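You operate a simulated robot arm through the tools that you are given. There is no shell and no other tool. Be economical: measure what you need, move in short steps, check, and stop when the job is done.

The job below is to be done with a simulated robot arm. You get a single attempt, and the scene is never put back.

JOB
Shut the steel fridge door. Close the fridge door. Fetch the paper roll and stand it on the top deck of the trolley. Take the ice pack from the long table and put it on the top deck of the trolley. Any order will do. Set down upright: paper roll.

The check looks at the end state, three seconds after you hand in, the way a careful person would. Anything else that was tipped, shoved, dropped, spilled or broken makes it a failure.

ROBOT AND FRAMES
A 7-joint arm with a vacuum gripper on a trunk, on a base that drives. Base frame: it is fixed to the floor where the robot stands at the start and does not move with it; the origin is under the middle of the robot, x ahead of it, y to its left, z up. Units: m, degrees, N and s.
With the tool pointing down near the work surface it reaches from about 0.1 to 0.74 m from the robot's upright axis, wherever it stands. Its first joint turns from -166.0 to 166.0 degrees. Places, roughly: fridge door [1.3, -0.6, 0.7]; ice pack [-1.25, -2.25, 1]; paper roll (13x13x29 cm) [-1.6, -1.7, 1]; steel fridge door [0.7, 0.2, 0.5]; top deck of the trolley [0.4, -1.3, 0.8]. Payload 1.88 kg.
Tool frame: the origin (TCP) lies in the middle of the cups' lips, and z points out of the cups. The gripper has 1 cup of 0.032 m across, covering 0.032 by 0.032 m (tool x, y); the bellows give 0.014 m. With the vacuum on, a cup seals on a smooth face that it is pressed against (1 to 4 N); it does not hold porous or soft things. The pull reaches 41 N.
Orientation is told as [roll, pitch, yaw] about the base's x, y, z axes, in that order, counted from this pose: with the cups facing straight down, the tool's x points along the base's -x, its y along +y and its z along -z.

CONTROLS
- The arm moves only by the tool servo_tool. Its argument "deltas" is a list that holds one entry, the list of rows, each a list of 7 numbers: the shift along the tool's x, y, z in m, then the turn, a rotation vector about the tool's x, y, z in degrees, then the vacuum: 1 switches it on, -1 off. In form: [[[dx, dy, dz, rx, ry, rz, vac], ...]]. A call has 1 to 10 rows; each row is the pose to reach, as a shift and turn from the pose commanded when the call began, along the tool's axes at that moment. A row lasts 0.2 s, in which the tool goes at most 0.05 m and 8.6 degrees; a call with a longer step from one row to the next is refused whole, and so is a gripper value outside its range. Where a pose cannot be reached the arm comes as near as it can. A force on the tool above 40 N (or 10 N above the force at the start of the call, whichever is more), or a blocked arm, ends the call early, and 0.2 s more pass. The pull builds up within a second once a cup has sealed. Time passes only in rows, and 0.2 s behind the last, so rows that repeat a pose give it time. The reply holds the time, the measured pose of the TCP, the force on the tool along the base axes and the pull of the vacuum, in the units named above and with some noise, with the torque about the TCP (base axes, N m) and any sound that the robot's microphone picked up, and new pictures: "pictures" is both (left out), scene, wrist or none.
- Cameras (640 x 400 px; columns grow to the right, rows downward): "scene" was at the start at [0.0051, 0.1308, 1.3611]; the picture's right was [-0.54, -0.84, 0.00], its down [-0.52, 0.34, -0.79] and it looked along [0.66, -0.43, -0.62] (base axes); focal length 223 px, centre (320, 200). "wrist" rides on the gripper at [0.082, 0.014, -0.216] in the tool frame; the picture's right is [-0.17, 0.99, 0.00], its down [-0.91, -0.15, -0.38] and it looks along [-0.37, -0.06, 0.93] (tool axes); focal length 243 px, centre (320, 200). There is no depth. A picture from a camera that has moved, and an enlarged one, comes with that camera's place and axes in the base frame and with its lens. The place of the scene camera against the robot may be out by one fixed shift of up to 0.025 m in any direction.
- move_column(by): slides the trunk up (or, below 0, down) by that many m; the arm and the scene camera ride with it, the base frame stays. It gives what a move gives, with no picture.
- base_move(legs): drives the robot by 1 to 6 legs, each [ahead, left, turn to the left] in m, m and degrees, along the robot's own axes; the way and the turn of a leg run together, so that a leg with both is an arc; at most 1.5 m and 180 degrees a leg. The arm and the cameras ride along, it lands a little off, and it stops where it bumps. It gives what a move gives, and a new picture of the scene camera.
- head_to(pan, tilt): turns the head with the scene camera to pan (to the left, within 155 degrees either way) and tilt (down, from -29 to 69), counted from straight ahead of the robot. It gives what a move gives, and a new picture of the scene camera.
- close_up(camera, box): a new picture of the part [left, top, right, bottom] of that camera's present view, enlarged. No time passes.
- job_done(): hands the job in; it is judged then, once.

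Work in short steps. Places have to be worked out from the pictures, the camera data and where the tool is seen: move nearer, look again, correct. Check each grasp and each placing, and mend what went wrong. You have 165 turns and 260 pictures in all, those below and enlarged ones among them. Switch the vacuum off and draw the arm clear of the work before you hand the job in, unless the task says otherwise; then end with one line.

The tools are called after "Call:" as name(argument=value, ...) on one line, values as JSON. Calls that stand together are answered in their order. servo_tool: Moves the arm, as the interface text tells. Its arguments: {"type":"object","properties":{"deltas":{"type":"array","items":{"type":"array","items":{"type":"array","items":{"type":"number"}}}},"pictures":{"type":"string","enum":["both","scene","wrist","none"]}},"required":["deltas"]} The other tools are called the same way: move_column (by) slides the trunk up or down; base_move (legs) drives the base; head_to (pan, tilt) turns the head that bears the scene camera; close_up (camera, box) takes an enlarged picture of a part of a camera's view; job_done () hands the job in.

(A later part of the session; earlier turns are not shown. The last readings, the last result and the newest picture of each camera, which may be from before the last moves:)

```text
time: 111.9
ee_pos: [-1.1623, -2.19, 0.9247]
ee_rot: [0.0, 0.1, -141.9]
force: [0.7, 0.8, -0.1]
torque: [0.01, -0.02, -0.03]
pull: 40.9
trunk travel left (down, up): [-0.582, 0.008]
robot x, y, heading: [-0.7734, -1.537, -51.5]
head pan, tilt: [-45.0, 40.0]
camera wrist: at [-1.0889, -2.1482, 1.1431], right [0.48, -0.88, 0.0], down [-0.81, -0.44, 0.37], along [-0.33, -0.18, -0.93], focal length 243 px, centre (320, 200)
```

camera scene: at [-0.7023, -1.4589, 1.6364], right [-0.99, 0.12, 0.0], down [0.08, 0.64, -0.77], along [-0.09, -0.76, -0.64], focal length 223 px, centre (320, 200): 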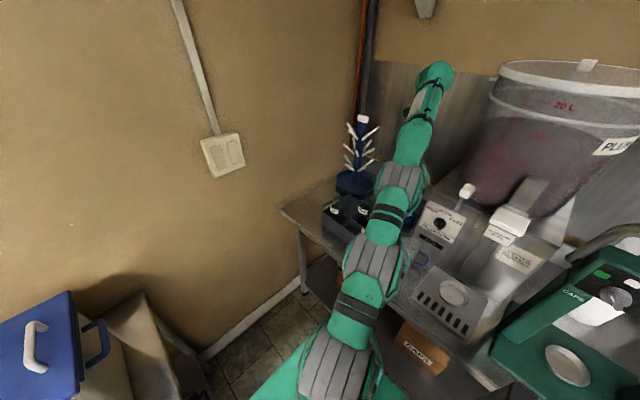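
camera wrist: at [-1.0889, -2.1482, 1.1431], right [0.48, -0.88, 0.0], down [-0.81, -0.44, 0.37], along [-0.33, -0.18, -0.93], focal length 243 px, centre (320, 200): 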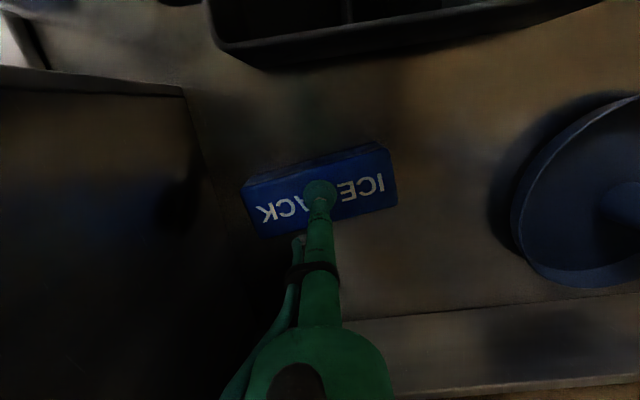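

The pull is 41 N, so it's sealed. I'll lift straight up, then draw back toward me over the tub at a safe height.

Call:
servo_tool(deltas=[[[0, 0, -0.03, 0, 0, 0, 1], [0, 0, -0.07, 0, 0, 0, 1], [0, 0, -0.11, 0, 0, 0, 1], [0, 0, -0.15, 0, 0, 0, 1], [0.005, 0.002, -0.19, 0, 0, 0, 1], [0.025, 0.004, -0.225, 0, 0, 0, 1], [0.035, 0.006, -0.26, 0, 0, 0, 1], [0.045, 0.008, -0.3, 0, 0, 0, 1], [0.055, 0.01, -0.325, 0, 0, 0, 1]]])

```text
time: 113.9
ee_pos: [-1.1019, -2.1497, 1.2416]
ee_rot: [0.1, -0.2, -141.9]
force: [0.7, 0.2, -4.3]
torque: [-0.07, 0.01, -0.03]
pull: 40.1
out of reach, approached as far as the arm can: row 7, 8, 9
trunk travel left (down, up): [-0.582, 0.008]
robot x, y, heading: [-0.7782, -1.5378, -52.3]
head pan, tilt: [-45.0, 40.0]
camera scene: at [-0.7025, -1.4595, 1.6363], right [-0.99, 0.12, 0.0], down [0.08, 0.64, -0.77], along [-0.09, -0.76, -0.64], focal length 223 px, centre (320, 200)
camera wrist: at [-1.0286, -2.1077, 1.4585], right [0.48, -0.88, 0.0], down [-0.81, -0.44, 0.38], along [-0.33, -0.18, -0.93], focal length 243 px, centre (320, 200)
```

scene: 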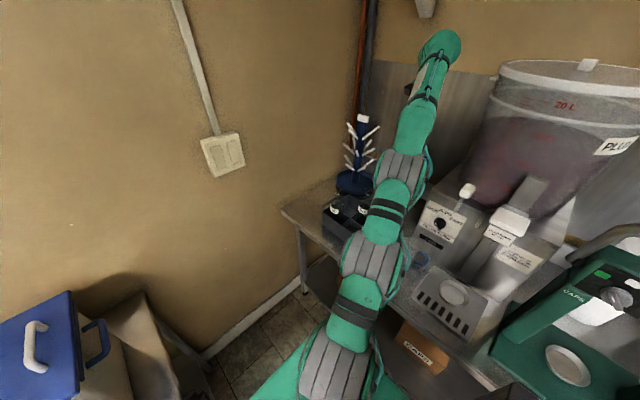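
wrist: 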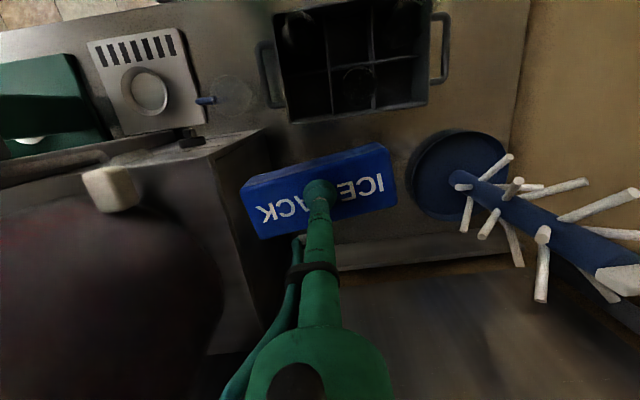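

The lift is good, with the load steady. I'll retrace the path back toward my front.

Call:
servo_tool(deltas=[[[0.047, 0.008, -0.005, 0, 0, 0, 1], [0.094, 0.017, -0.01, 0, 0, 0, 1], [0.141, 0.025, -0.01, 0, 0, 0, 1], [0.188, 0.034, -0.01, 0, 0, -5, 1], [0.235, 0.042, -0.01, 0, 0, -11, 1], [0.282, 0.05, -0.01, 0, 0, -17, 1], [0.33, 0.059, -0.01, 0, 0, -23, 1], [0.378, 0.068, -0.01, 0, 0, -29, 1], [0.426, 0.076, -0.01, 0, 0, -34, 1], [0.474, 0.085, -0.01, 0, 0, -38, 1]]], pictures="wrist")

```text
time: 116.1
ee_pos: [-0.6752, -1.9228, 1.2495]
ee_rot: [0.1, -0.1, -103.8]
force: [0.0, -0.4, -3.9]
torque: [0.01, -0.01, 0.04]
pull: 41.1
trunk travel left (down, up): [-0.582, 0.008]
robot x, y, heading: [-0.7848, -1.5395, -51.9]
head pan, tilt: [-45.0, 40.0]
camera wrist: at [-0.6412, -1.8449, 1.4669], right [0.92, -0.4, 0.0], down [-0.37, -0.85, 0.38], along [-0.15, -0.34, -0.93], focal length 243 px, centre (320, 200)
```

wrist: 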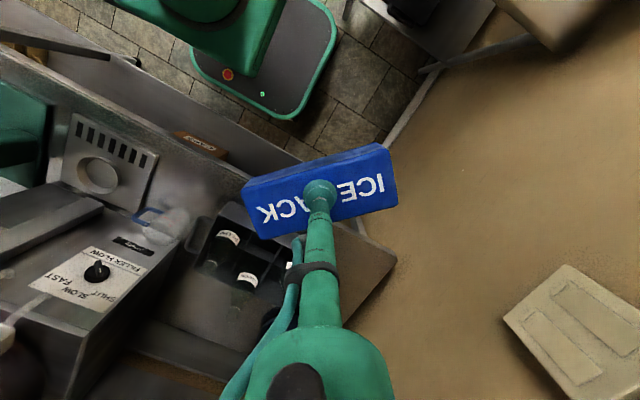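

The load is held at 41 N. I'll swing back toward the front, staying short of the cooler, then back out of the gap.

Call:
servo_tool(deltas=[[[0.026, 0.033, -0.01, 0, 0, -6, 1], [0.052, 0.065, -0.01, 0, 0, -12, 1], [0.078, 0.098, -0.01, 0, 0, -18, 1], [0.113, 0.12, -0.01, 0, 0, -25, 1], [0.148, 0.143, -0.01, 0, 0, -32, 1], [0.183, 0.166, -0.01, 0, 0, -39, 1]]], pictures="none")

Call:
base_move(legs=[[-0.45, 0, 0]])

Call:
head_to(pan=45, tilt=45)

```text
time: 117.5
ee_pos: [-0.4687, -1.7842, 1.2588]
ee_rot: [0.1, 0.0, -64.9]
force: [0.4, -0.3, -4.6]
torque: [-0.02, 0.0, 0.01]
pull: 40.6
trunk travel left (down, up): [-0.582, 0.008]
robot x, y, heading: [-0.7781, -1.5355, -52.2]
head pan, tilt: [-45.0, 40.0]
```

```text
time: 120.2
ee_pos: [-0.7471, -1.4306, 1.2589]
ee_rot: [0.0, 0.0, -64.8]
force: [-0.3, -0.9, -4.2]
torque: [-0.01, -0.01, 0.01]
pull: 40.8
trunk travel left (down, up): [-0.582, 0.008]
robot x, y, heading: [-1.0574, -1.183, -51.8]
head pan, tilt: [-45.0, 40.0]
camera scene: at [-0.981, -1.1053, 1.6364], right [-0.99, 0.12, 0.0], down [0.08, 0.64, -0.77], along [-0.09, -0.76, -0.64], focal length 223 px, centre (320, 200)
```

scene: 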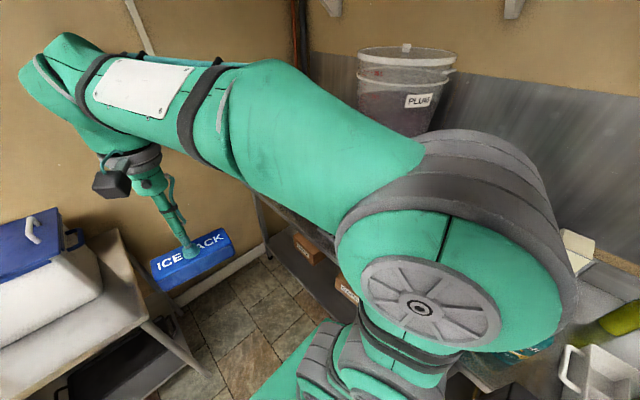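

```text
time: 121.9
ee_pos: [-0.7469, -1.4301, 1.2588]
ee_rot: [-0.1, 0.0, -64.9]
force: [-0.3, -0.3, -3.9]
torque: [0.02, -0.01, -0.01]
pull: 40.7
trunk travel left (down, up): [-0.582, 0.008]
robot x, y, heading: [-1.0576, -1.1811, -52.0]
head pan, tilt: [45.0, 45.0]
camera scene: at [-0.8898, -1.031, 1.6291], right [-0.12, -0.99, 0.0], down [-0.7, 0.09, -0.71], along [0.7, -0.09, -0.71], focal length 223 px, centre (320, 200)
```

scene: 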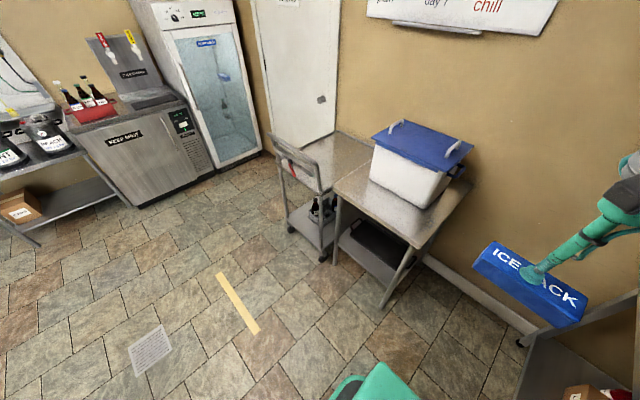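

The trolley's raised handle runs along its near edge (t≈0.92), so I'll reach over it. I'll slide left 1.03 m to stand in front of it.

Call:
base_move(legs=[[0, 1.03, 0]])

Call:
head_to(pan=15, tilt=45)

```text
time: 127.2
ee_pos: [0.0662, -0.7988, 1.2588]
ee_rot: [0.0, 0.0, -65.2]
force: [-0.5, 0.3, -3.1]
torque: [-0.01, 0.02, 0.0]
pull: 41.0
trunk travel left (down, up): [-0.582, 0.008]
robot x, y, heading: [-0.238, -0.55, -52.4]
head pan, tilt: [45.0, 45.0]
camera scene: at [-0.0716, -0.3989, 1.6291], right [-0.13, -0.99, 0.0], down [-0.7, 0.09, -0.71], along [0.7, -0.09, -0.71], focal length 223 px, centre (320, 200)
```

scene: 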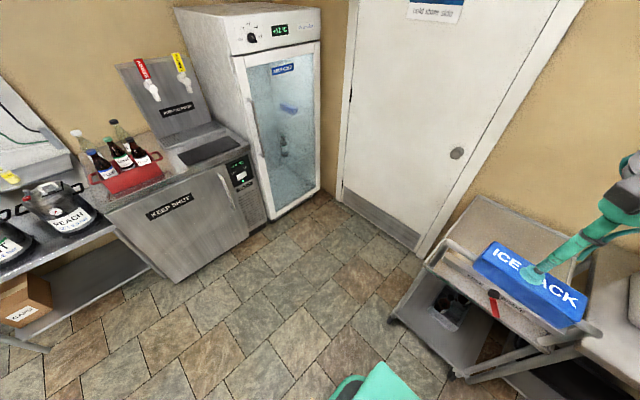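

```text
time: 128.2
ee_pos: [0.0666, -0.7986, 1.2589]
ee_rot: [0.0, 0.0, -65.4]
force: [0.4, -0.5, -3.8]
torque: [0.02, 0.01, 0.02]
pull: 40.5
trunk travel left (down, up): [-0.582, 0.008]
robot x, y, heading: [-0.241, -0.5489, -52.4]
head pan, tilt: [15.0, 45.0]
camera scene: at [-0.0877, -0.4378, 1.6291], right [-0.61, -0.79, 0.0], down [-0.56, 0.43, -0.71], along [0.56, -0.43, -0.71], focal length 223 px, centre (320, 200)
```

scene: 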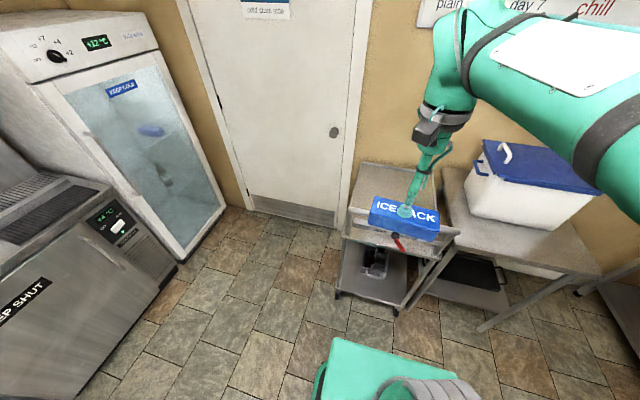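

Deck corners work out to t 0.98–1.47, n 0.32–0.77. I'll drive 0.27 m closer and plan to put the ice pack near (0.18, -1.28).

Call:
base_move(legs=[[0.27, 0, 0]])

Call:
servo_tool(deltas=[[[0, 0, 0, 0, 0, 0, 1]]], pictures="wrist")

```text
time: 130.1
ee_pos: [0.2298, -1.014, 1.2595]
ee_rot: [0.0, 0.0, -65.5]
force: [0.5, -0.7, -3.6]
torque: [0.02, 0.05, 0.04]
pull: 40.4
trunk travel left (down, up): [-0.582, 0.008]
robot x, y, heading: [-0.0755, -0.7633, -52.6]
head pan, tilt: [15.0, 45.0]
camera scene: at [0.0761, -0.6519, 1.6291], right [-0.61, -0.79, 0.0], down [-0.56, 0.43, -0.71], along [0.56, -0.43, -0.71], focal length 223 px, centre (320, 200)
```

scene: 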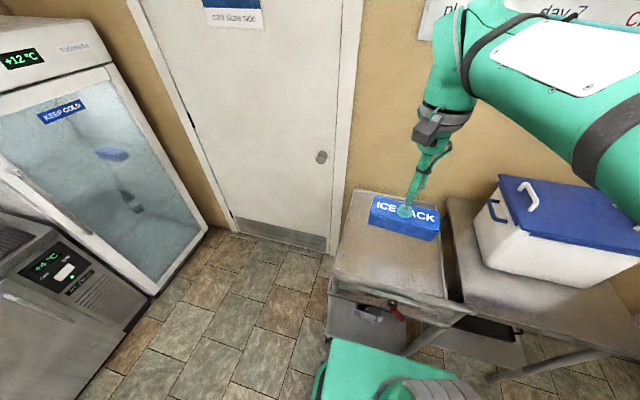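

```text
time: 130.5
ee_pos: [0.2299, -1.0128, 1.2577]
ee_rot: [0.0, 0.2, -65.5]
force: [-0.1, -0.6, -3.7]
torque: [-0.04, 0.03, 0.01]
pull: 40.6
trunk travel left (down, up): [-0.582, 0.008]
robot x, y, heading: [-0.0754, -0.7631, -52.7]
head pan, tilt: [15.0, 45.0]
camera wrist: at [0.2082, -0.9312, 1.4754], right [0.97, 0.26, 0.0], down [0.24, -0.9, 0.37], along [0.1, -0.36, -0.93], focal length 243 px, centre (320, 200)
```

wrist: 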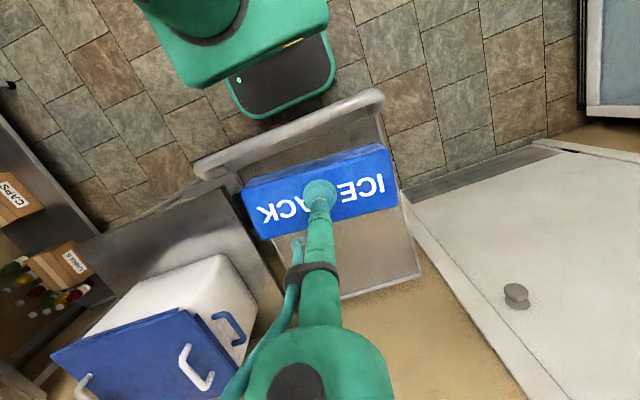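

I'll move over the deck's right part and turn the pack so its long side runs along the deck's edge, leaving room for the roll.

Call:
servo_tool(deltas=[[[-0.03, -0.013, 0, 0, 0, 8.1, 1], [-0.06, -0.026, 0, 0, 0, 16.2, 1], [-0.09, -0.039, 0, 0, 0, 24.3, 1], [-0.12, -0.052, 0, 0, 0, 32.4, 1], [-0.15, -0.065, 0, 0, 0, 40.5, 1], [-0.18, -0.078, 0, 0, 0, 48.6, 1], [-0.21, -0.09, 0, 0, 0, 56.7, 1], [-0.24, -0.103, 0, 0, 0, 64.8, 1], [-0.27, -0.116, 0, 0, 0, 72.9, 1], [-0.3, -0.129, 0, 0, 0, 81, 1]]])

```text
time: 132.7
ee_pos: [0.2359, -1.3417, 1.258]
ee_rot: [-0.1, 0.0, -146.6]
force: [1.0, -0.2, -4.6]
torque: [-0.04, 0.02, -0.01]
pull: 40.5
trunk travel left (down, up): [-0.582, 0.008]
robot x, y, heading: [-0.0755, -0.7616, -52.7]
head pan, tilt: [15.0, 45.0]
camera scene: at [0.0762, -0.6524, 1.6291], right [-0.61, -0.79, 0.0], down [-0.56, 0.43, -0.71], along [0.56, -0.43, -0.71], focal length 223 px, centre (320, 200)
camera wrist: at [0.3119, -1.3071, 1.4753], right [0.4, -0.92, 0.0], down [-0.85, -0.37, 0.37], along [-0.34, -0.15, -0.93], focal length 243 px, centre (320, 200)
```

scene: 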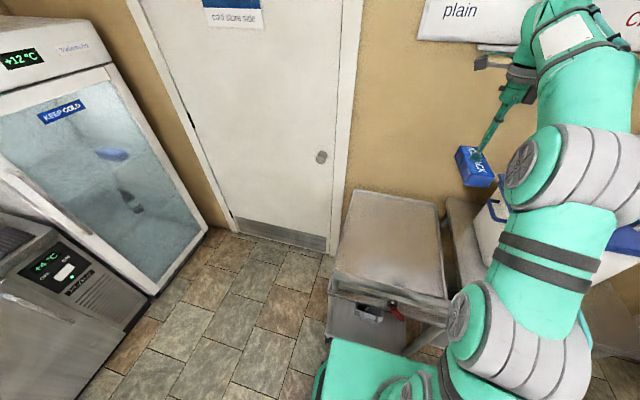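
wrist: 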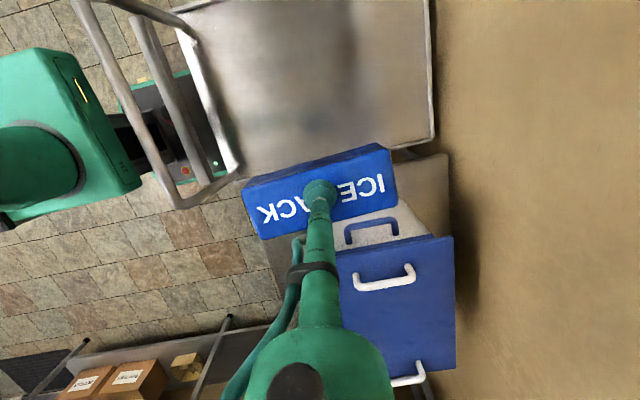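

The pack is over the deck about 6 cm inside its right edge. I'll nudge inward 2 cm and lower most of the way.

Call:
servo_tool(deltas=[[[0.02, 0, 0.03, 0, 0, 0, 1], [0.02, 0, 0.075, 0, 0, 0, 1], [0.02, 0, 0.12, 0, 0, 0, 1], [0.02, 0, 0.165, 0, 0, 0, 1], [0.02, 0, 0.21, 0, 0, 0, 1], [0.02, 0, 0.255, 0, 0, 0, 1], [0.02, 0, 0.3, 0, 0, 0, 1], [0.02, 0, 0.34, 0, 0, 0, 1]]])

```text
time: 134.5
ee_pos: [0.2504, -1.3317, 0.9199]
ee_rot: [0.1, 0.0, -146.6]
force: [-0.4, -0.1, -3.7]
torque: [0.02, -0.01, 0.0]
pull: 40.0
trunk travel left (down, up): [-0.582, 0.008]
robot x, y, heading: [-0.0764, -0.7624, -52.8]
head pan, tilt: [15.0, 45.0]
camera scene: at [0.076, -0.6519, 1.6292], right [-0.61, -0.79, 0.0], down [-0.56, 0.43, -0.71], along [0.56, -0.43, -0.71], focal length 223 px, centre (320, 200)
camera wrist: at [0.3276, -1.2957, 1.1369], right [0.41, -0.91, 0.0], down [-0.85, -0.38, 0.37], along [-0.34, -0.15, -0.93], focal length 243 px, centre (320, 200)
```

scene: 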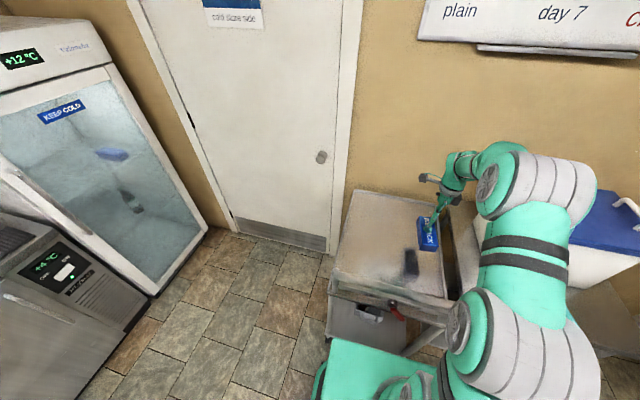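
wrist: 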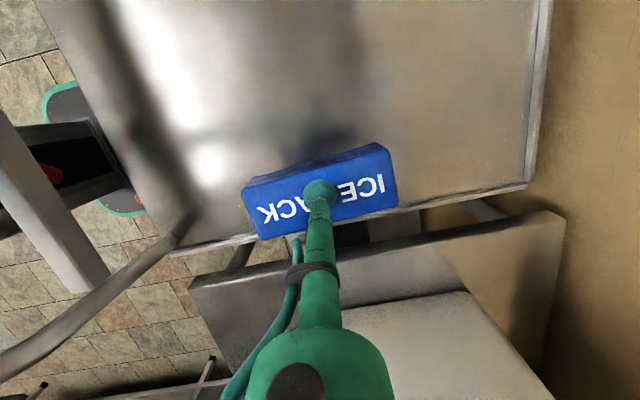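

Position over the deck is good. I'll lower gently until contact shows in the force.

Call:
servo_tool(deltas=[[[0, 0, 0.02, 0, 0, 0, 1], [0, 0, 0.04, 0, 0, 0, 1], [0, 0, 0.05, 0, 0, 0, 1], [0, 0, 0.058, 0, 0, 0, 1], [0, 0, 0.064, 0, 0, 0, 1]]])

```text
time: 135.7
ee_pos: [0.2522, -1.3297, 0.8544]
ee_rot: [0.1, 0.0, -146.5]
force: [0.4, -0.2, -4.9]
torque: [0.02, 0.03, 0.0]
pull: 40.5
trunk travel left (down, up): [-0.582, 0.008]
robot x, y, heading: [-0.0765, -0.7652, -52.8]
head pan, tilt: [15.0, 45.0]
camera scene: at [0.0759, -0.6518, 1.6291], right [-0.61, -0.79, 0.0], down [-0.56, 0.43, -0.71], along [0.56, -0.43, -0.71], focal length 223 px, centre (320, 200)
camera wrist: at [0.3289, -1.294, 1.0716], right [0.41, -0.91, 0.0], down [-0.85, -0.38, 0.37], along [-0.34, -0.15, -0.93], focal length 243 px, centre (320, 200)
```

scene: 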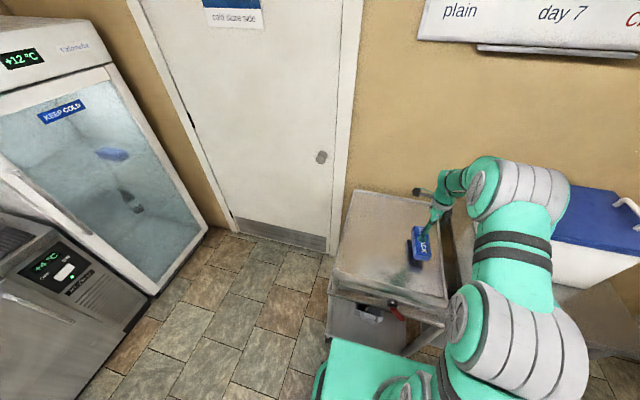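
wrist: 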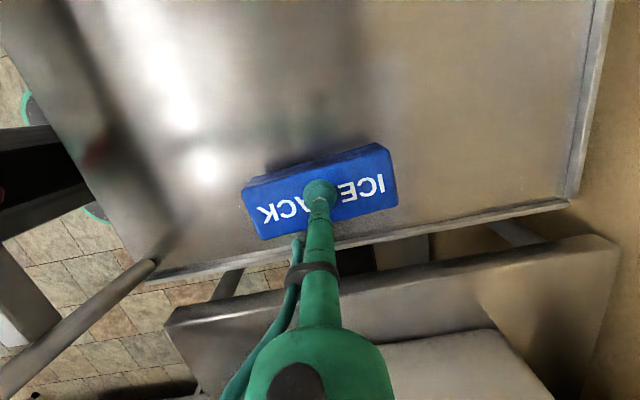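

There's no contact yet, so I'll keep lowering in 5 mm steps.

Call:
servo_tool(deltas=[[[0, 0, 0.006, 0, 0, 0, 1], [0, 0, 0.012, 0, 0, 0, 1], [0, 0, 0.018, 0, 0, 0, 1], [0, 0, 0.024, 0, 0, 0, 1]]], pictures="wrist")

```text
time: 136.7
ee_pos: [0.2529, -1.3271, 0.8297]
ee_rot: [-0.2, 0.0, -146.5]
force: [-0.9, -0.1, -4.0]
torque: [0.0, -0.02, -0.02]
pull: 40.8
trunk travel left (down, up): [-0.582, 0.008]
robot x, y, heading: [-0.0785, -0.763, -52.6]
head pan, tilt: [15.0, 45.0]
camera wrist: at [0.3287, -1.2932, 1.0468], right [0.41, -0.91, 0.0], down [-0.85, -0.38, 0.37], along [-0.34, -0.15, -0.93], focal length 243 px, centre (320, 200)
```

wrist: 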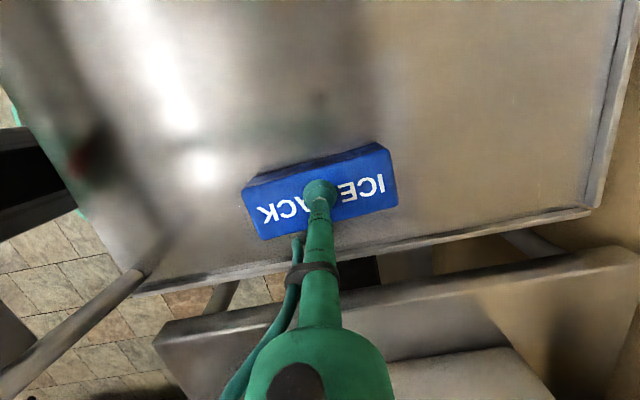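

Still hanging free. I'll continue down.

Call:
servo_tool(deltas=[[[0, 0, 0.006, 0, 0, 0, 1], [0, 0, 0.012, 0, 0, 0, 1], [0, 0, 0.018, 0, 0, 0, 1], [0, 0, 0.024, 0, 0, 0, 1], [0, 0, 0.03, 0, 0, 0, 1]]], pictures="wrist")

```text
time: 137.7
ee_pos: [0.254, -1.3322, 0.8107]
ee_rot: [0.6, 0.0, -146.7]
force: [0.8, 0.1, 11.4]
torque: [0.13, 0.1, -0.33]
pull: 40.6
trunk travel left (down, up): [-0.582, 0.008]
robot x, y, heading: [-0.0717, -0.7658, -52.7]
head pan, tilt: [15.0, 45.0]
stopped in row 5: the force on the tool passed its limit at 46 N (the readings are from after the stop); the commanded pose is now the measured one
camera wrist: at [0.3297, -1.2948, 1.0276], right [0.4, -0.91, 0.01], down [-0.85, -0.37, 0.37], along [-0.34, -0.16, -0.93], focal length 243 px, centre (320, 200)
```

wrist: 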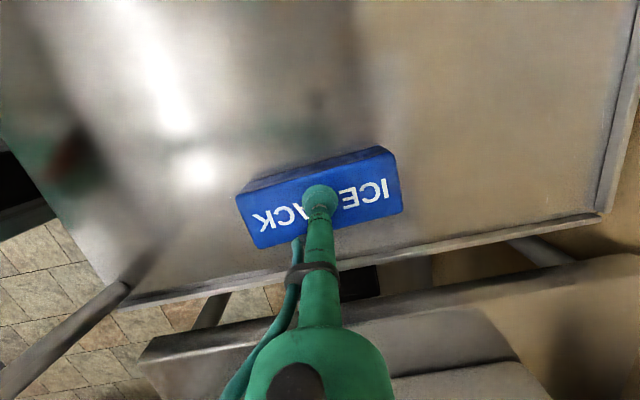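

It's in contact with the deck. I'll release, wait, and lift away.

Call:
servo_tool(deltas=[[[0, 0, -0.003, 0, 0, 0, -1], [0, 0, -0.003, 0, 0, 0, -1], [0, 0, -0.003, 0, 0, 0, -1], [0, 0, -0.01, 0, 0, 0, -1], [0, 0, -0.03, 0, 0, 0, -1], [0, 0, -0.07, 0, 0, 0, -1], [0, 0, -0.115, 0, 0, 0, -1], [0, 0, -0.16, 0, 0, 0, -1], [0, 0, -0.2, 0, 0, 0, -1], [0, 0, -0.245, 0, 0, 0, -1]]])

```text
time: 139.9
ee_pos: [0.253, -1.3255, 1.0519]
ee_rot: [0.3, 0.1, -146.7]
force: [-0.4, 0.3, -0.8]
torque: [0.0, 0.03, -0.03]
pull: 0.1
trunk travel left (down, up): [-0.582, 0.008]
robot x, y, heading: [-0.0743, -0.7637, -52.6]
head pan, tilt: [15.0, 45.0]
camera scene: at [0.0757, -0.6515, 1.6291], right [-0.61, -0.79, 0.0], down [-0.56, 0.43, -0.71], along [0.56, -0.43, -0.71], focal length 223 px, centre (320, 200)
camera wrist: at [0.3297, -1.2896, 1.2686], right [0.4, -0.91, 0.01], down [-0.85, -0.37, 0.37], along [-0.34, -0.16, -0.93], focal length 243 px, centre (320, 200)
```

scene: 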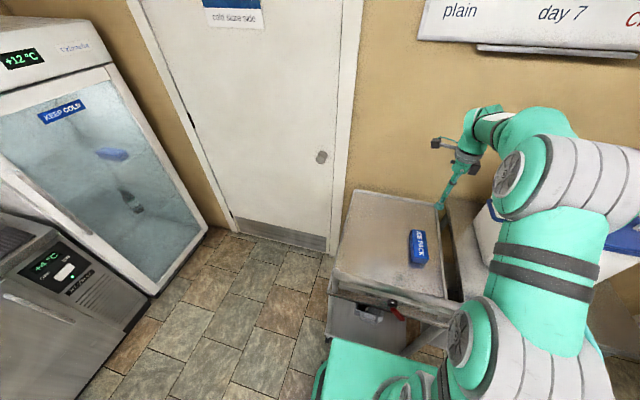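
wrist: 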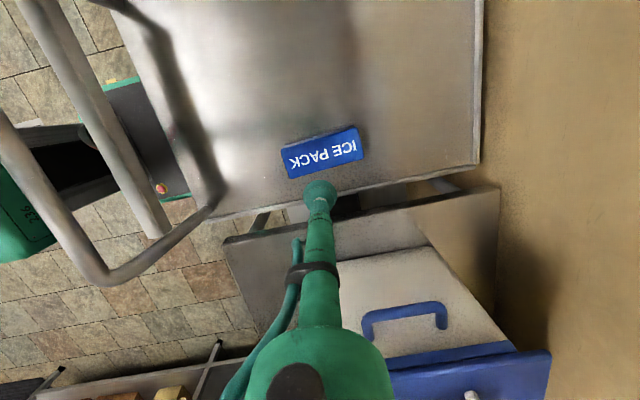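

The ice pack rests on the deck, near the right edge. I'll raise the tool, tuck it back and retreat to fetch the roll.

Call:
servo_tool(deltas=[[[0, 0, -0.05, 0, 0, 0, -1], [0, 0, -0.1, 0, 0, 0, -1], [0, 0, -0.15, 0, 0, 0, -1], [0, 0, -0.2, 0, 0, 0, -1], [0.019, -0.043, -0.2, 0, 0, -8, -1], [0.038, -0.086, -0.2, 0, 0, -16, -1], [0.057, -0.129, -0.2, 0, 0, -24, -1], [0.076, -0.172, -0.2, 0, 0, -32, -1], [0.095, -0.214, -0.2, 0, 0, -40, -1], [0.115, -0.256, -0.2, 0, 0, -48, -1]]], pictures="none")

Call:
base_move(legs=[[-0.45, 0, 0]])

```text
time: 142.1
ee_pos: [0.2078, -1.0513, 1.2555]
ee_rot: [0.2, -0.3, -98.5]
force: [0.0, -0.3, -0.2]
torque: [0.01, 0.03, -0.01]
pull: 0.2
trunk travel left (down, up): [-0.582, 0.008]
robot x, y, heading: [-0.0733, -0.764, -52.5]
head pan, tilt: [15.0, 45.0]
```

```text
time: 144.9
ee_pos: [-0.0661, -0.69, 1.2555]
ee_rot: [0.3, -0.3, -98.5]
force: [-0.8, -0.4, -0.2]
torque: [-0.02, 0.01, -0.01]
pull: 0.0
trunk travel left (down, up): [-0.582, 0.008]
robot x, y, heading: [-0.3494, -0.4004, -52.5]
head pan, tilt: [15.0, 45.0]
camera scene: at [-0.2005, -0.29, 1.6291], right [-0.61, -0.79, 0.0], down [-0.56, 0.43, -0.71], along [0.56, -0.43, -0.71], focal length 223 px, centre (320, 200)
```

scene: 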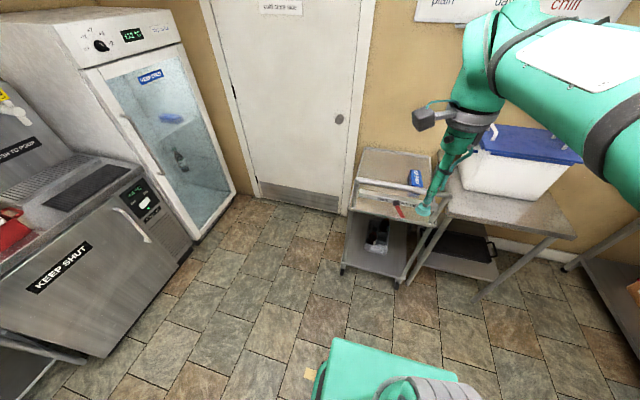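

Ice pack placed and trolley undisturbed. Now I turn to face the long table in front of the capper and look at the roll.

Call:
base_move(legs=[[0, 0, -89], [0.72, 0, 0]])

Call:
head_to(pan=15, tilt=30)

Call:
servo_tool(deltas=[[[0, 0, 0, 0, 0, 0, -1]]], pictures="wrist")

```text
time: 152.6
ee_pos: [-1.1934, -1.1613, 1.2551]
ee_rot: [0.1, -0.3, 173.5]
force: [-0.6, -0.2, 0.0]
torque: [-0.01, 0.0, -0.01]
pull: 0.1
trunk travel left (down, up): [-0.582, 0.008]
robot x, y, heading: [-0.9125, -0.8659, -140.8]
head pan, tilt: [15.0, 45.0]
camera scene: at [-0.8188, -1.008, 1.6291], right [-0.81, 0.58, 0.0], down [0.41, 0.58, -0.71], along [-0.41, -0.58, -0.71], focal length 223 px, centre (320, 200)
```

scene: 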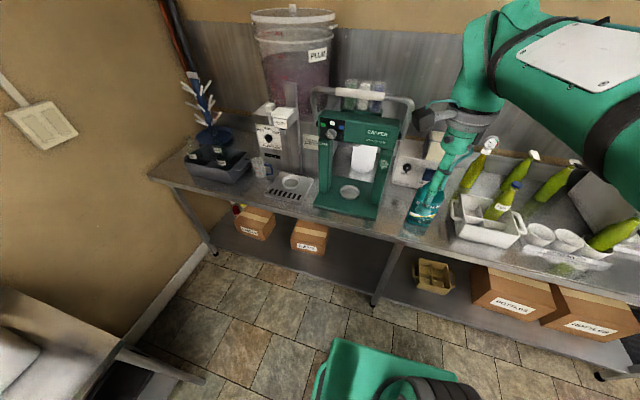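

```text
time: 153.4
ee_pos: [-1.1931, -1.1608, 1.2552]
ee_rot: [0.2, -0.3, 173.5]
force: [0.1, 0.6, 1.2]
torque: [-0.02, -0.01, 0.0]
pull: 0.1
trunk travel left (down, up): [-0.582, 0.008]
robot x, y, heading: [-0.9127, -0.8679, -140.6]
head pan, tilt: [15.0, 30.0]
camera scene: at [-0.824, -1.0154, 1.6517], right [-0.81, 0.58, 0.0], down [0.29, 0.41, -0.87], along [-0.5, -0.7, -0.5], focal length 223 px, centre (320, 200)
```

scene: 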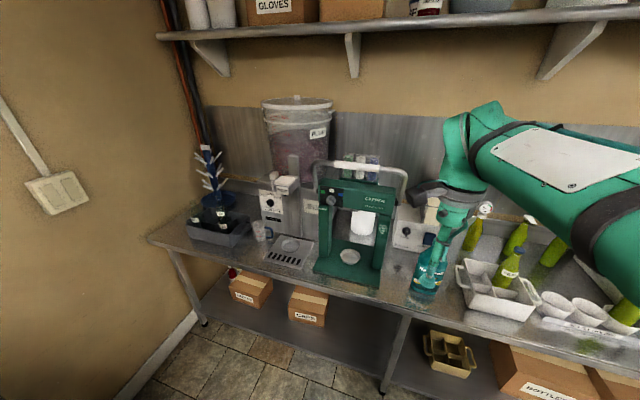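

```text
time: 153.8
ee_pos: [-1.1914, -1.1617, 1.254]
ee_rot: [0.2, -0.3, 173.4]
force: [0.5, 0.5, 0.0]
torque: [-0.01, 0.02, 0.0]
pull: 0.1
trunk travel left (down, up): [-0.582, 0.008]
robot x, y, heading: [-0.9134, -0.8681, -140.5]
head pan, tilt: [15.0, 30.0]
camera wrist: at [-1.1118, -1.1819, 1.4718], right [-0.28, -0.96, 0.01], down [-0.89, 0.26, 0.38], along [-0.37, 0.1, -0.93], focal length 243 px, centre (320, 200)
```

wrist: 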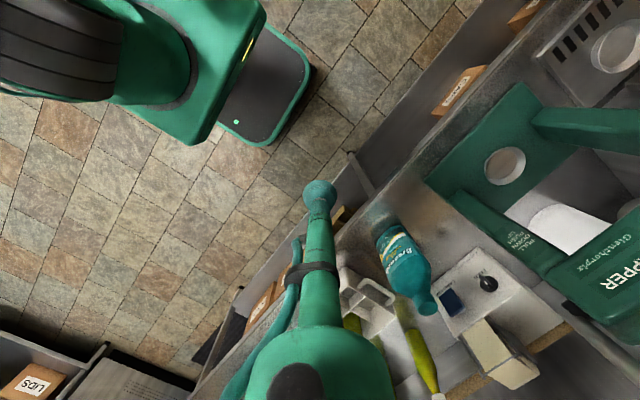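

Here's a closer look at the capper and roll from both cameras.

Call:
close_up(camera="scene", box=[290, 140, 450, 240])

Call:
close_up(camera="wrist", box=[400, 60, 640, 210])

Call:
close_up(camera="wrist", box=[400, 180, 640, 330])

```text
4.00 times, centred on (370, 190) of scene
camera zoom: at [-0.824, -1.0154, 1.6517], right [-0.81, 0.58, 0.0], down [0.29, 0.41, -0.87], along [-0.5, -0.7, -0.5], focal length 892 px, centre (120, 240)
```

zoom: 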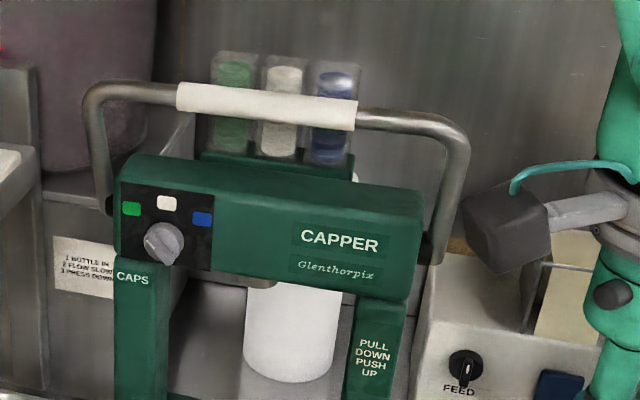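

```text
2.67 times, centred on (520, 135) of wrist
camera zoom: at [-1.1118, -1.1819, 1.4718], right [-0.28, -0.96, 0.01], down [-0.89, 0.26, 0.38], along [-0.37, 0.1, -0.93], focal length 647 px, centre (-213, 373)
```

zoom: 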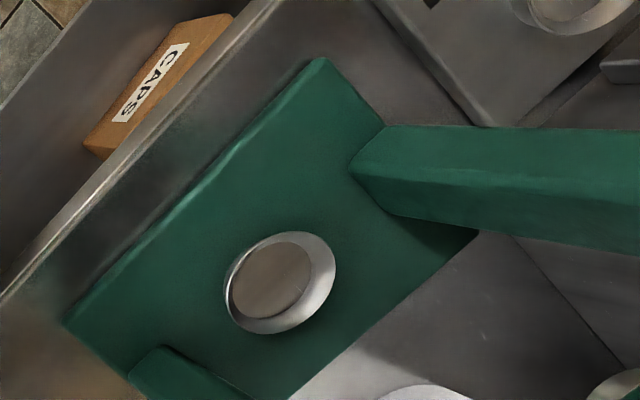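

```text
2.67 times, centred on (520, 255) of wrist
camera zoom: at [-1.1118, -1.1819, 1.4718], right [-0.28, -0.96, 0.01], down [-0.89, 0.26, 0.38], along [-0.37, 0.1, -0.93], focal length 647 px, centre (-213, 53)
```

zoom: 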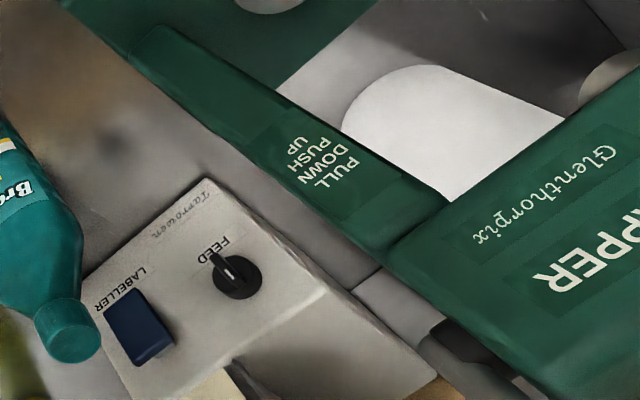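

The roll stands directly behind the capper, so a straight vertical lift looks unreachable. I'll move right to look at it from the labeller's side, for a possible side grasp.

Call:
base_move(legs=[[0.0, -0.35, 0]])

Call:
head_to(pan=40, tilt=25)

Call:
close_up(camera="scene", box=[240, 110, 480, 260])

```text
time: 156.1
ee_pos: [-1.4177, -0.8875, 1.2549]
ee_rot: [0.2, -0.3, 173.3]
force: [0.1, 0.4, 0.0]
torque: [-0.03, 0.0, 0.03]
pull: 0.1
trunk travel left (down, up): [-0.582, 0.008]
robot x, y, heading: [-1.1385, -0.5929, -140.8]
head pan, tilt: [15.0, 30.0]
camera scene: at [-1.0486, -0.7424, 1.6518], right [-0.81, 0.58, 0.0], down [0.29, 0.41, -0.87], along [-0.51, -0.7, -0.5], focal length 223 px, centre (320, 200)
```

scene: 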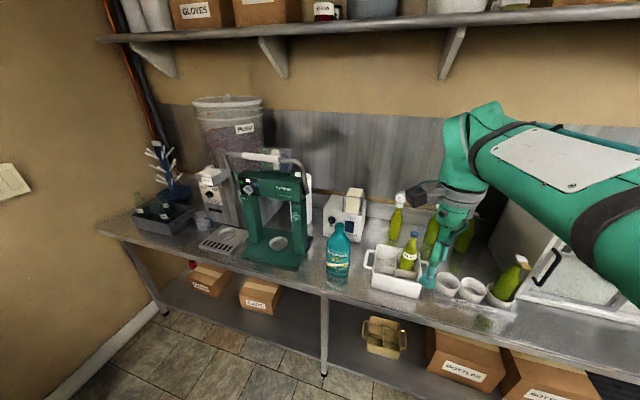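

```text
time: 156.9
ee_pos: [-1.4171, -0.8868, 1.2548]
ee_rot: [0.2, -0.3, 173.3]
force: [0.3, 0.4, 0.0]
torque: [-0.01, 0.02, 0.0]
pull: 0.1
trunk travel left (down, up): [-0.582, 0.008]
robot x, y, heading: [-1.1379, -0.5953, -140.8]
head pan, tilt: [40.0, 25.0]
camera scene: at [-1.0129, -0.7597, 1.6597], right [-0.98, 0.19, 0.0], down [0.08, 0.42, -0.91], along [-0.17, -0.89, -0.42], focal length 223 px, centre (320, 200)
```

scene: 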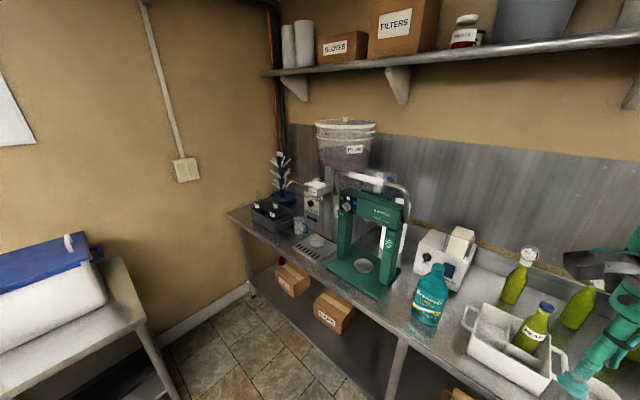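

```text
2.67 times, centred on (360, 185) of scene
camera zoom: at [-1.0129, -0.7597, 1.6597], right [-0.98, 0.19, 0.0], down [0.08, 0.42, -0.91], along [-0.17, -0.89, -0.42], focal length 595 px, centre (213, 240)
```

zoom: 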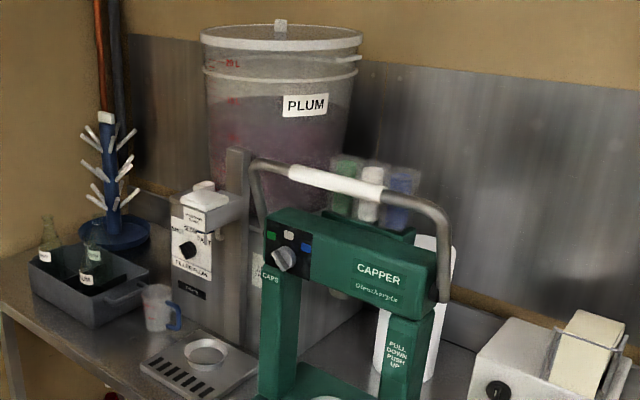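

The roll's right side looks open above the labeller. I'll enlarge that region.

Call:
close_up(camera="scene", box=[360, 180, 520, 280])

Call:
base_move(legs=[[0.0, -0.35, 0]])

Call:
head_to(pan=60, tilt=22)

Call:
close_up(camera="scene", box=[220, 120, 460, 270])

```text
4.00 times, centred on (440, 230) of scene
camera zoom: at [-1.0129, -0.7597, 1.6597], right [-0.98, 0.19, 0.0], down [0.08, 0.42, -0.91], along [-0.17, -0.89, -0.42], focal length 892 px, centre (-160, 80)
```

zoom: 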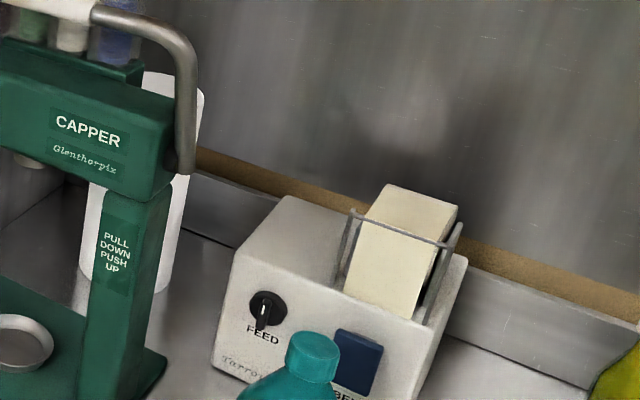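

```text
time: 159.2
ee_pos: [-1.6455, -0.6104, 1.2544]
ee_rot: [0.2, -0.3, 173.4]
force: [-0.5, -0.5, -0.5]
torque: [-0.01, -0.01, 0.0]
pull: 0.1
trunk travel left (down, up): [-0.582, 0.008]
robot x, y, heading: [-1.3685, -0.318, -140.5]
head pan, tilt: [40.0, 25.0]
camera scene: at [-1.2403, -0.4813, 1.6598], right [-0.98, 0.18, 0.0], down [0.08, 0.42, -0.91], along [-0.17, -0.89, -0.42], focal length 223 px, centre (320, 200)
```

scene: 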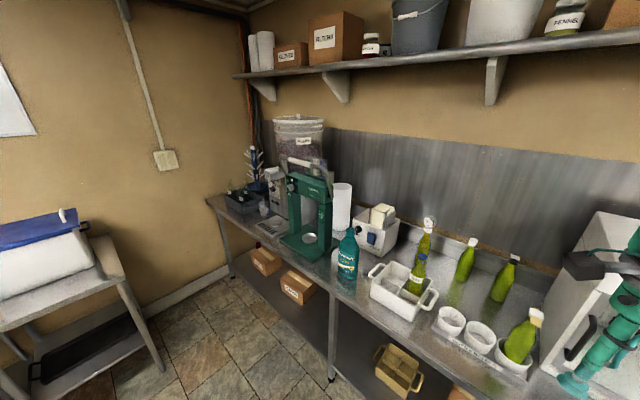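

```text
time: 160.1
ee_pos: [-1.6453, -0.6106, 1.2549]
ee_rot: [0.3, -0.3, 173.6]
force: [-0.4, -0.2, -1.1]
torque: [-0.02, 0.0, 0.01]
pull: 0.0
trunk travel left (down, up): [-0.582, 0.008]
robot x, y, heading: [-1.3683, -0.3181, -140.7]
head pan, tilt: [60.0, 22.0]
camera scene: at [-1.2081, -0.4824, 1.6646], right [-0.99, -0.16, 0.0], down [-0.06, 0.37, -0.93], along [0.15, -0.91, -0.37], focal length 223 px, centre (320, 200)
```

scene: 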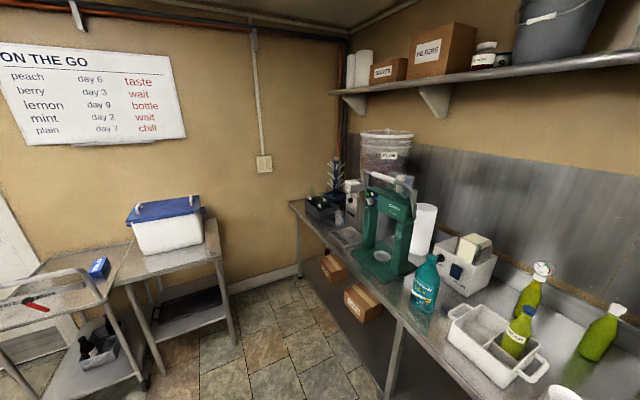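

```text
2.67 times, centred on (340, 195) of scene
camera zoom: at [-1.2081, -0.4824, 1.6646], right [-0.99, -0.16, 0.0], down [-0.06, 0.37, -0.93], along [0.15, -0.91, -0.37], focal length 595 px, centre (267, 213)
```

zoom: 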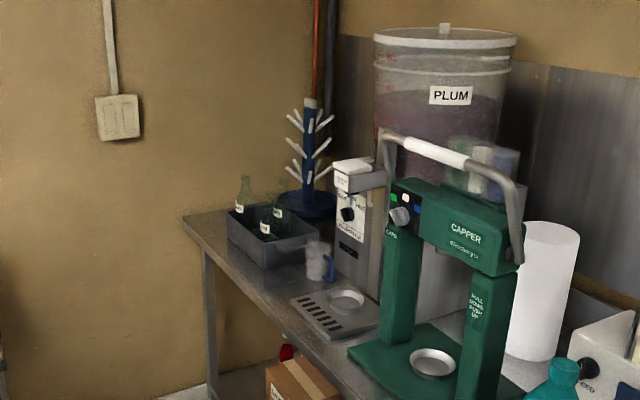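

The roll's right side is open along a line pointing roughly -y, passing between the capper head and the label stack. I'll turn the tool to horizontal (pointing -y) for a side grasp, here above the free area.

Call:
servo_tool(deltas=[[[0.003, 0.044, -0.01, -8, 0, 0, -1], [0.006, 0.088, -0.02, -16, 0, 0, -1], [0.009, 0.132, -0.03, -24, 0, 0, -1], [0.012, 0.176, -0.03, -32, 0, 0, -1], [0.015, 0.22, -0.03, -40, 0, 0, -1], [0.018, 0.264, -0.03, -48, 0, 0, -1], [0.021, 0.308, -0.03, -56, 0, 0, -1], [0.024, 0.352, -0.03, -64, 0, 0, -1], [0.027, 0.396, -0.03, -72, 0, 0, -1], [0.03, 0.44, -0.03, -80, 0, 0, -1]]])

```text
time: 162.3
ee_pos: [-1.6638, -1.0537, 1.2825]
ee_rot: [80.1, -0.6, 173.5]
force: [-0.3, 0.1, 0.5]
torque: [0.1, -0.04, 0.08]
pull: 0.1
trunk travel left (down, up): [-0.582, 0.008]
robot x, y, heading: [-1.3666, -0.3174, -140.6]
head pan, tilt: [60.0, 22.0]
camera scene: at [-1.2094, -0.4849, 1.6642], right [-0.99, -0.16, 0.0], down [-0.06, 0.37, -0.93], along [0.15, -0.91, -0.38], focal length 223 px, centre (320, 200)
camera wrist: at [-1.5583, -0.852, 1.3345], right [-0.17, -0.15, 0.97], down [-0.86, 0.5, -0.08], along [-0.47, -0.86, -0.22], focal length 243 px, centre (320, 200)
```

scene: 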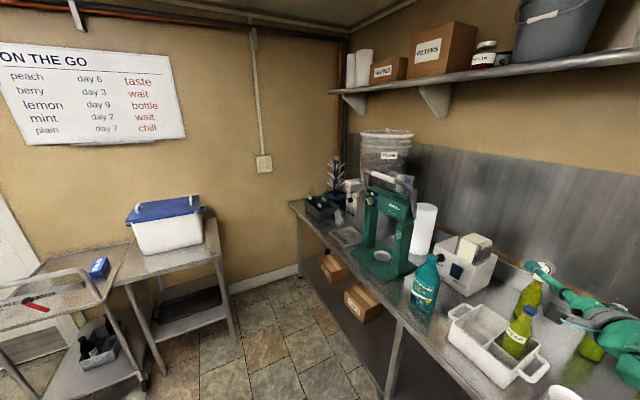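
wrist: 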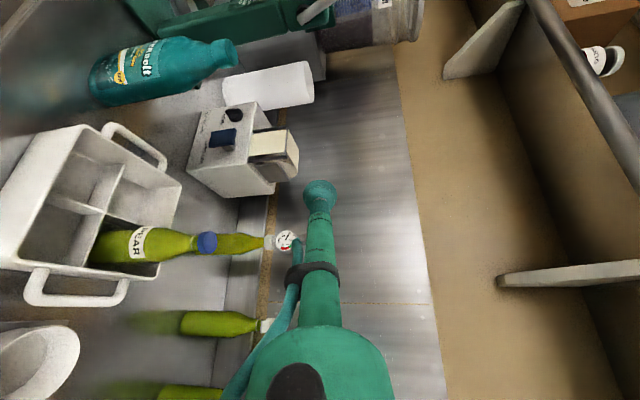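

The tool is now horizontal at z 1.28 with the roll in view. I'll yaw it 13° to the planned approach line and drive nearer, staying high above bottles and labeller.

Call:
servo_tool(deltas=[[[0, 0, 0, 0, 6.4, -1.1, -1], [0, 0, 0, 0, 12.8, -2.2, -1]]], pictures="none")

Call:
base_move(legs=[[0, 0.3, 0]])

Call:
servo_tool(deltas=[[[0, 0, 0, 0, 0, 0, -1]]], pictures="wrist")

```text
time: 162.9
ee_pos: [-1.6641, -1.0513, 1.2859]
ee_rot: [80.1, -0.3, -173.5]
force: [0.1, 0.3, 0.3]
torque: [0.03, 0.01, 0.02]
pull: 0.0
trunk travel left (down, up): [-0.582, 0.008]
robot x, y, heading: [-1.3685, -0.3145, -140.5]
head pan, tilt: [60.0, 22.0]
```

```text
time: 164.9
ee_pos: [-1.4737, -1.2816, 1.2862]
ee_rot: [80.2, -0.3, -173.4]
force: [-0.1, -0.7, 0.5]
torque: [-0.02, -0.03, -0.02]
pull: 0.0
trunk travel left (down, up): [-0.582, 0.008]
robot x, y, heading: [-1.174, -0.5483, -140.6]
head pan, tilt: [60.0, 22.0]
camera scene: at [-1.0176, -0.713, 1.6645], right [-0.99, -0.17, 0.0], down [-0.06, 0.37, -0.93], along [0.15, -0.91, -0.37], focal length 223 px, centre (320, 200)
```

scene: 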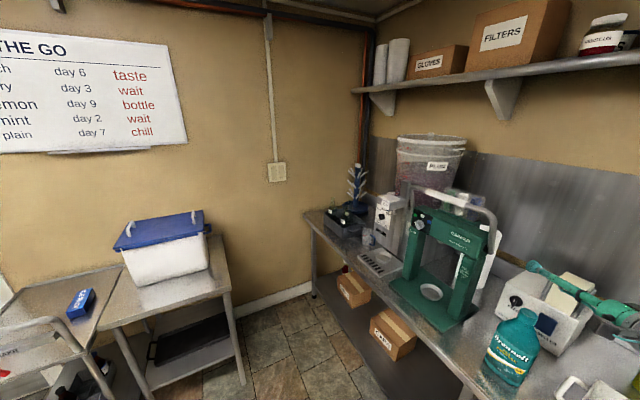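

```text
time: 165.3
ee_pos: [-1.4735, -1.2822, 1.2858]
ee_rot: [80.3, -0.4, -173.4]
force: [-0.6, 0.2, 0.5]
torque: [0.0, 0.01, 0.01]
pull: 0.0
trunk travel left (down, up): [-0.582, 0.008]
robot x, y, heading: [-1.1776, -0.5435, -140.5]
head pan, tilt: [60.0, 22.0]
camera wrist: at [-1.4152, -1.0615, 1.3372], right [-0.14, -0.19, 0.97], down [-0.95, 0.29, -0.08], along [-0.26, -0.94, -0.22], focal length 243 px, centre (320, 200)
```

wrist: 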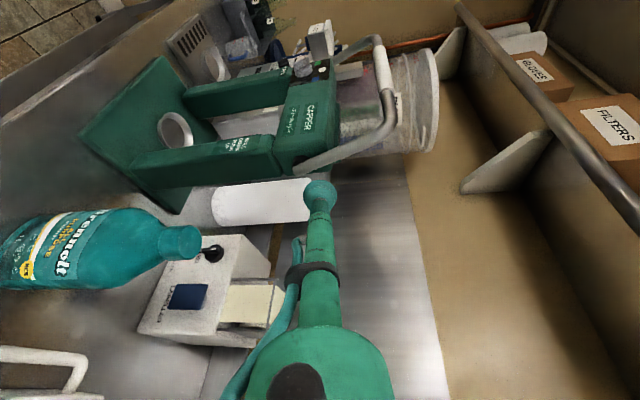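

The roll's axis computes to about (-1.595, -1.69) with its top at z 1.175. I'll drive ahead 0.25 m, still high, then line up behind the contact point.

Call:
base_move(legs=[[0.25, 0, 0]])

Call:
servo_tool(deltas=[[[0, 0, 0, 0, 0, 0, -1]]], pictures="wrist")

```text
time: 167.1
ee_pos: [-1.6654, -1.4412, 1.2851]
ee_rot: [80.2, -0.3, -173.4]
force: [1.1, 0.1, 0.8]
torque: [0.0, -0.01, 0.04]
pull: 0.0
trunk travel left (down, up): [-0.582, 0.008]
robot x, y, heading: [-1.3681, -0.7029, -140.4]
head pan, tilt: [60.0, 22.0]
camera scene: at [-1.2104, -0.872, 1.6645], right [-0.99, -0.17, 0.0], down [-0.06, 0.37, -0.93], along [0.15, -0.91, -0.37], focal length 223 px, centre (320, 200)
```

scene: 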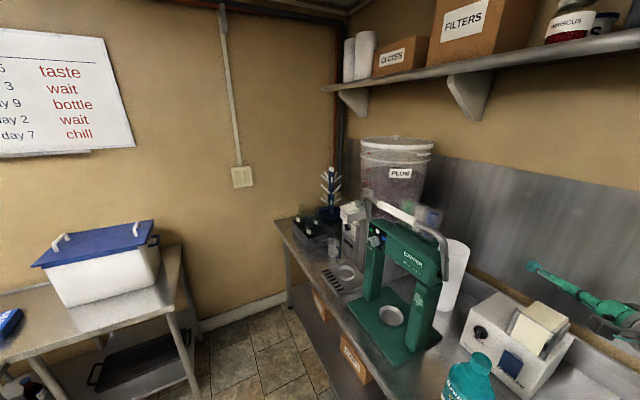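

```text
time: 167.5
ee_pos: [-1.6642, -1.4413, 1.2861]
ee_rot: [80.2, -0.3, -173.4]
force: [-0.9, 0.3, 0.3]
torque: [0.03, 0.03, 0.0]
pull: 0.1
trunk travel left (down, up): [-0.582, 0.008]
robot x, y, heading: [-1.3688, -0.7087, -140.6]
head pan, tilt: [60.0, 22.0]
camera wrist: at [-1.6073, -1.2209, 1.3372], right [-0.14, -0.19, 0.97], down [-0.95, 0.29, -0.08], along [-0.26, -0.94, -0.22], focal length 243 px, centre (320, 200)
```

wrist: 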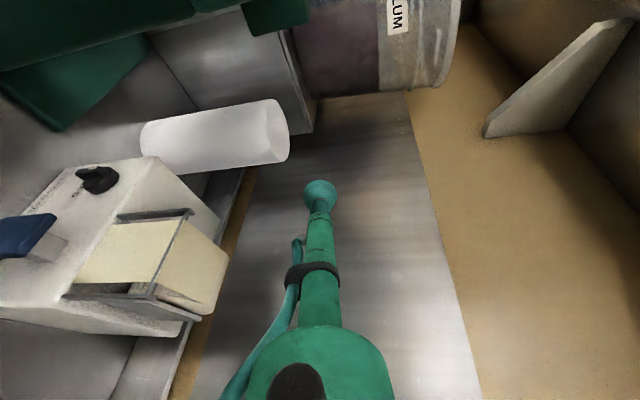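

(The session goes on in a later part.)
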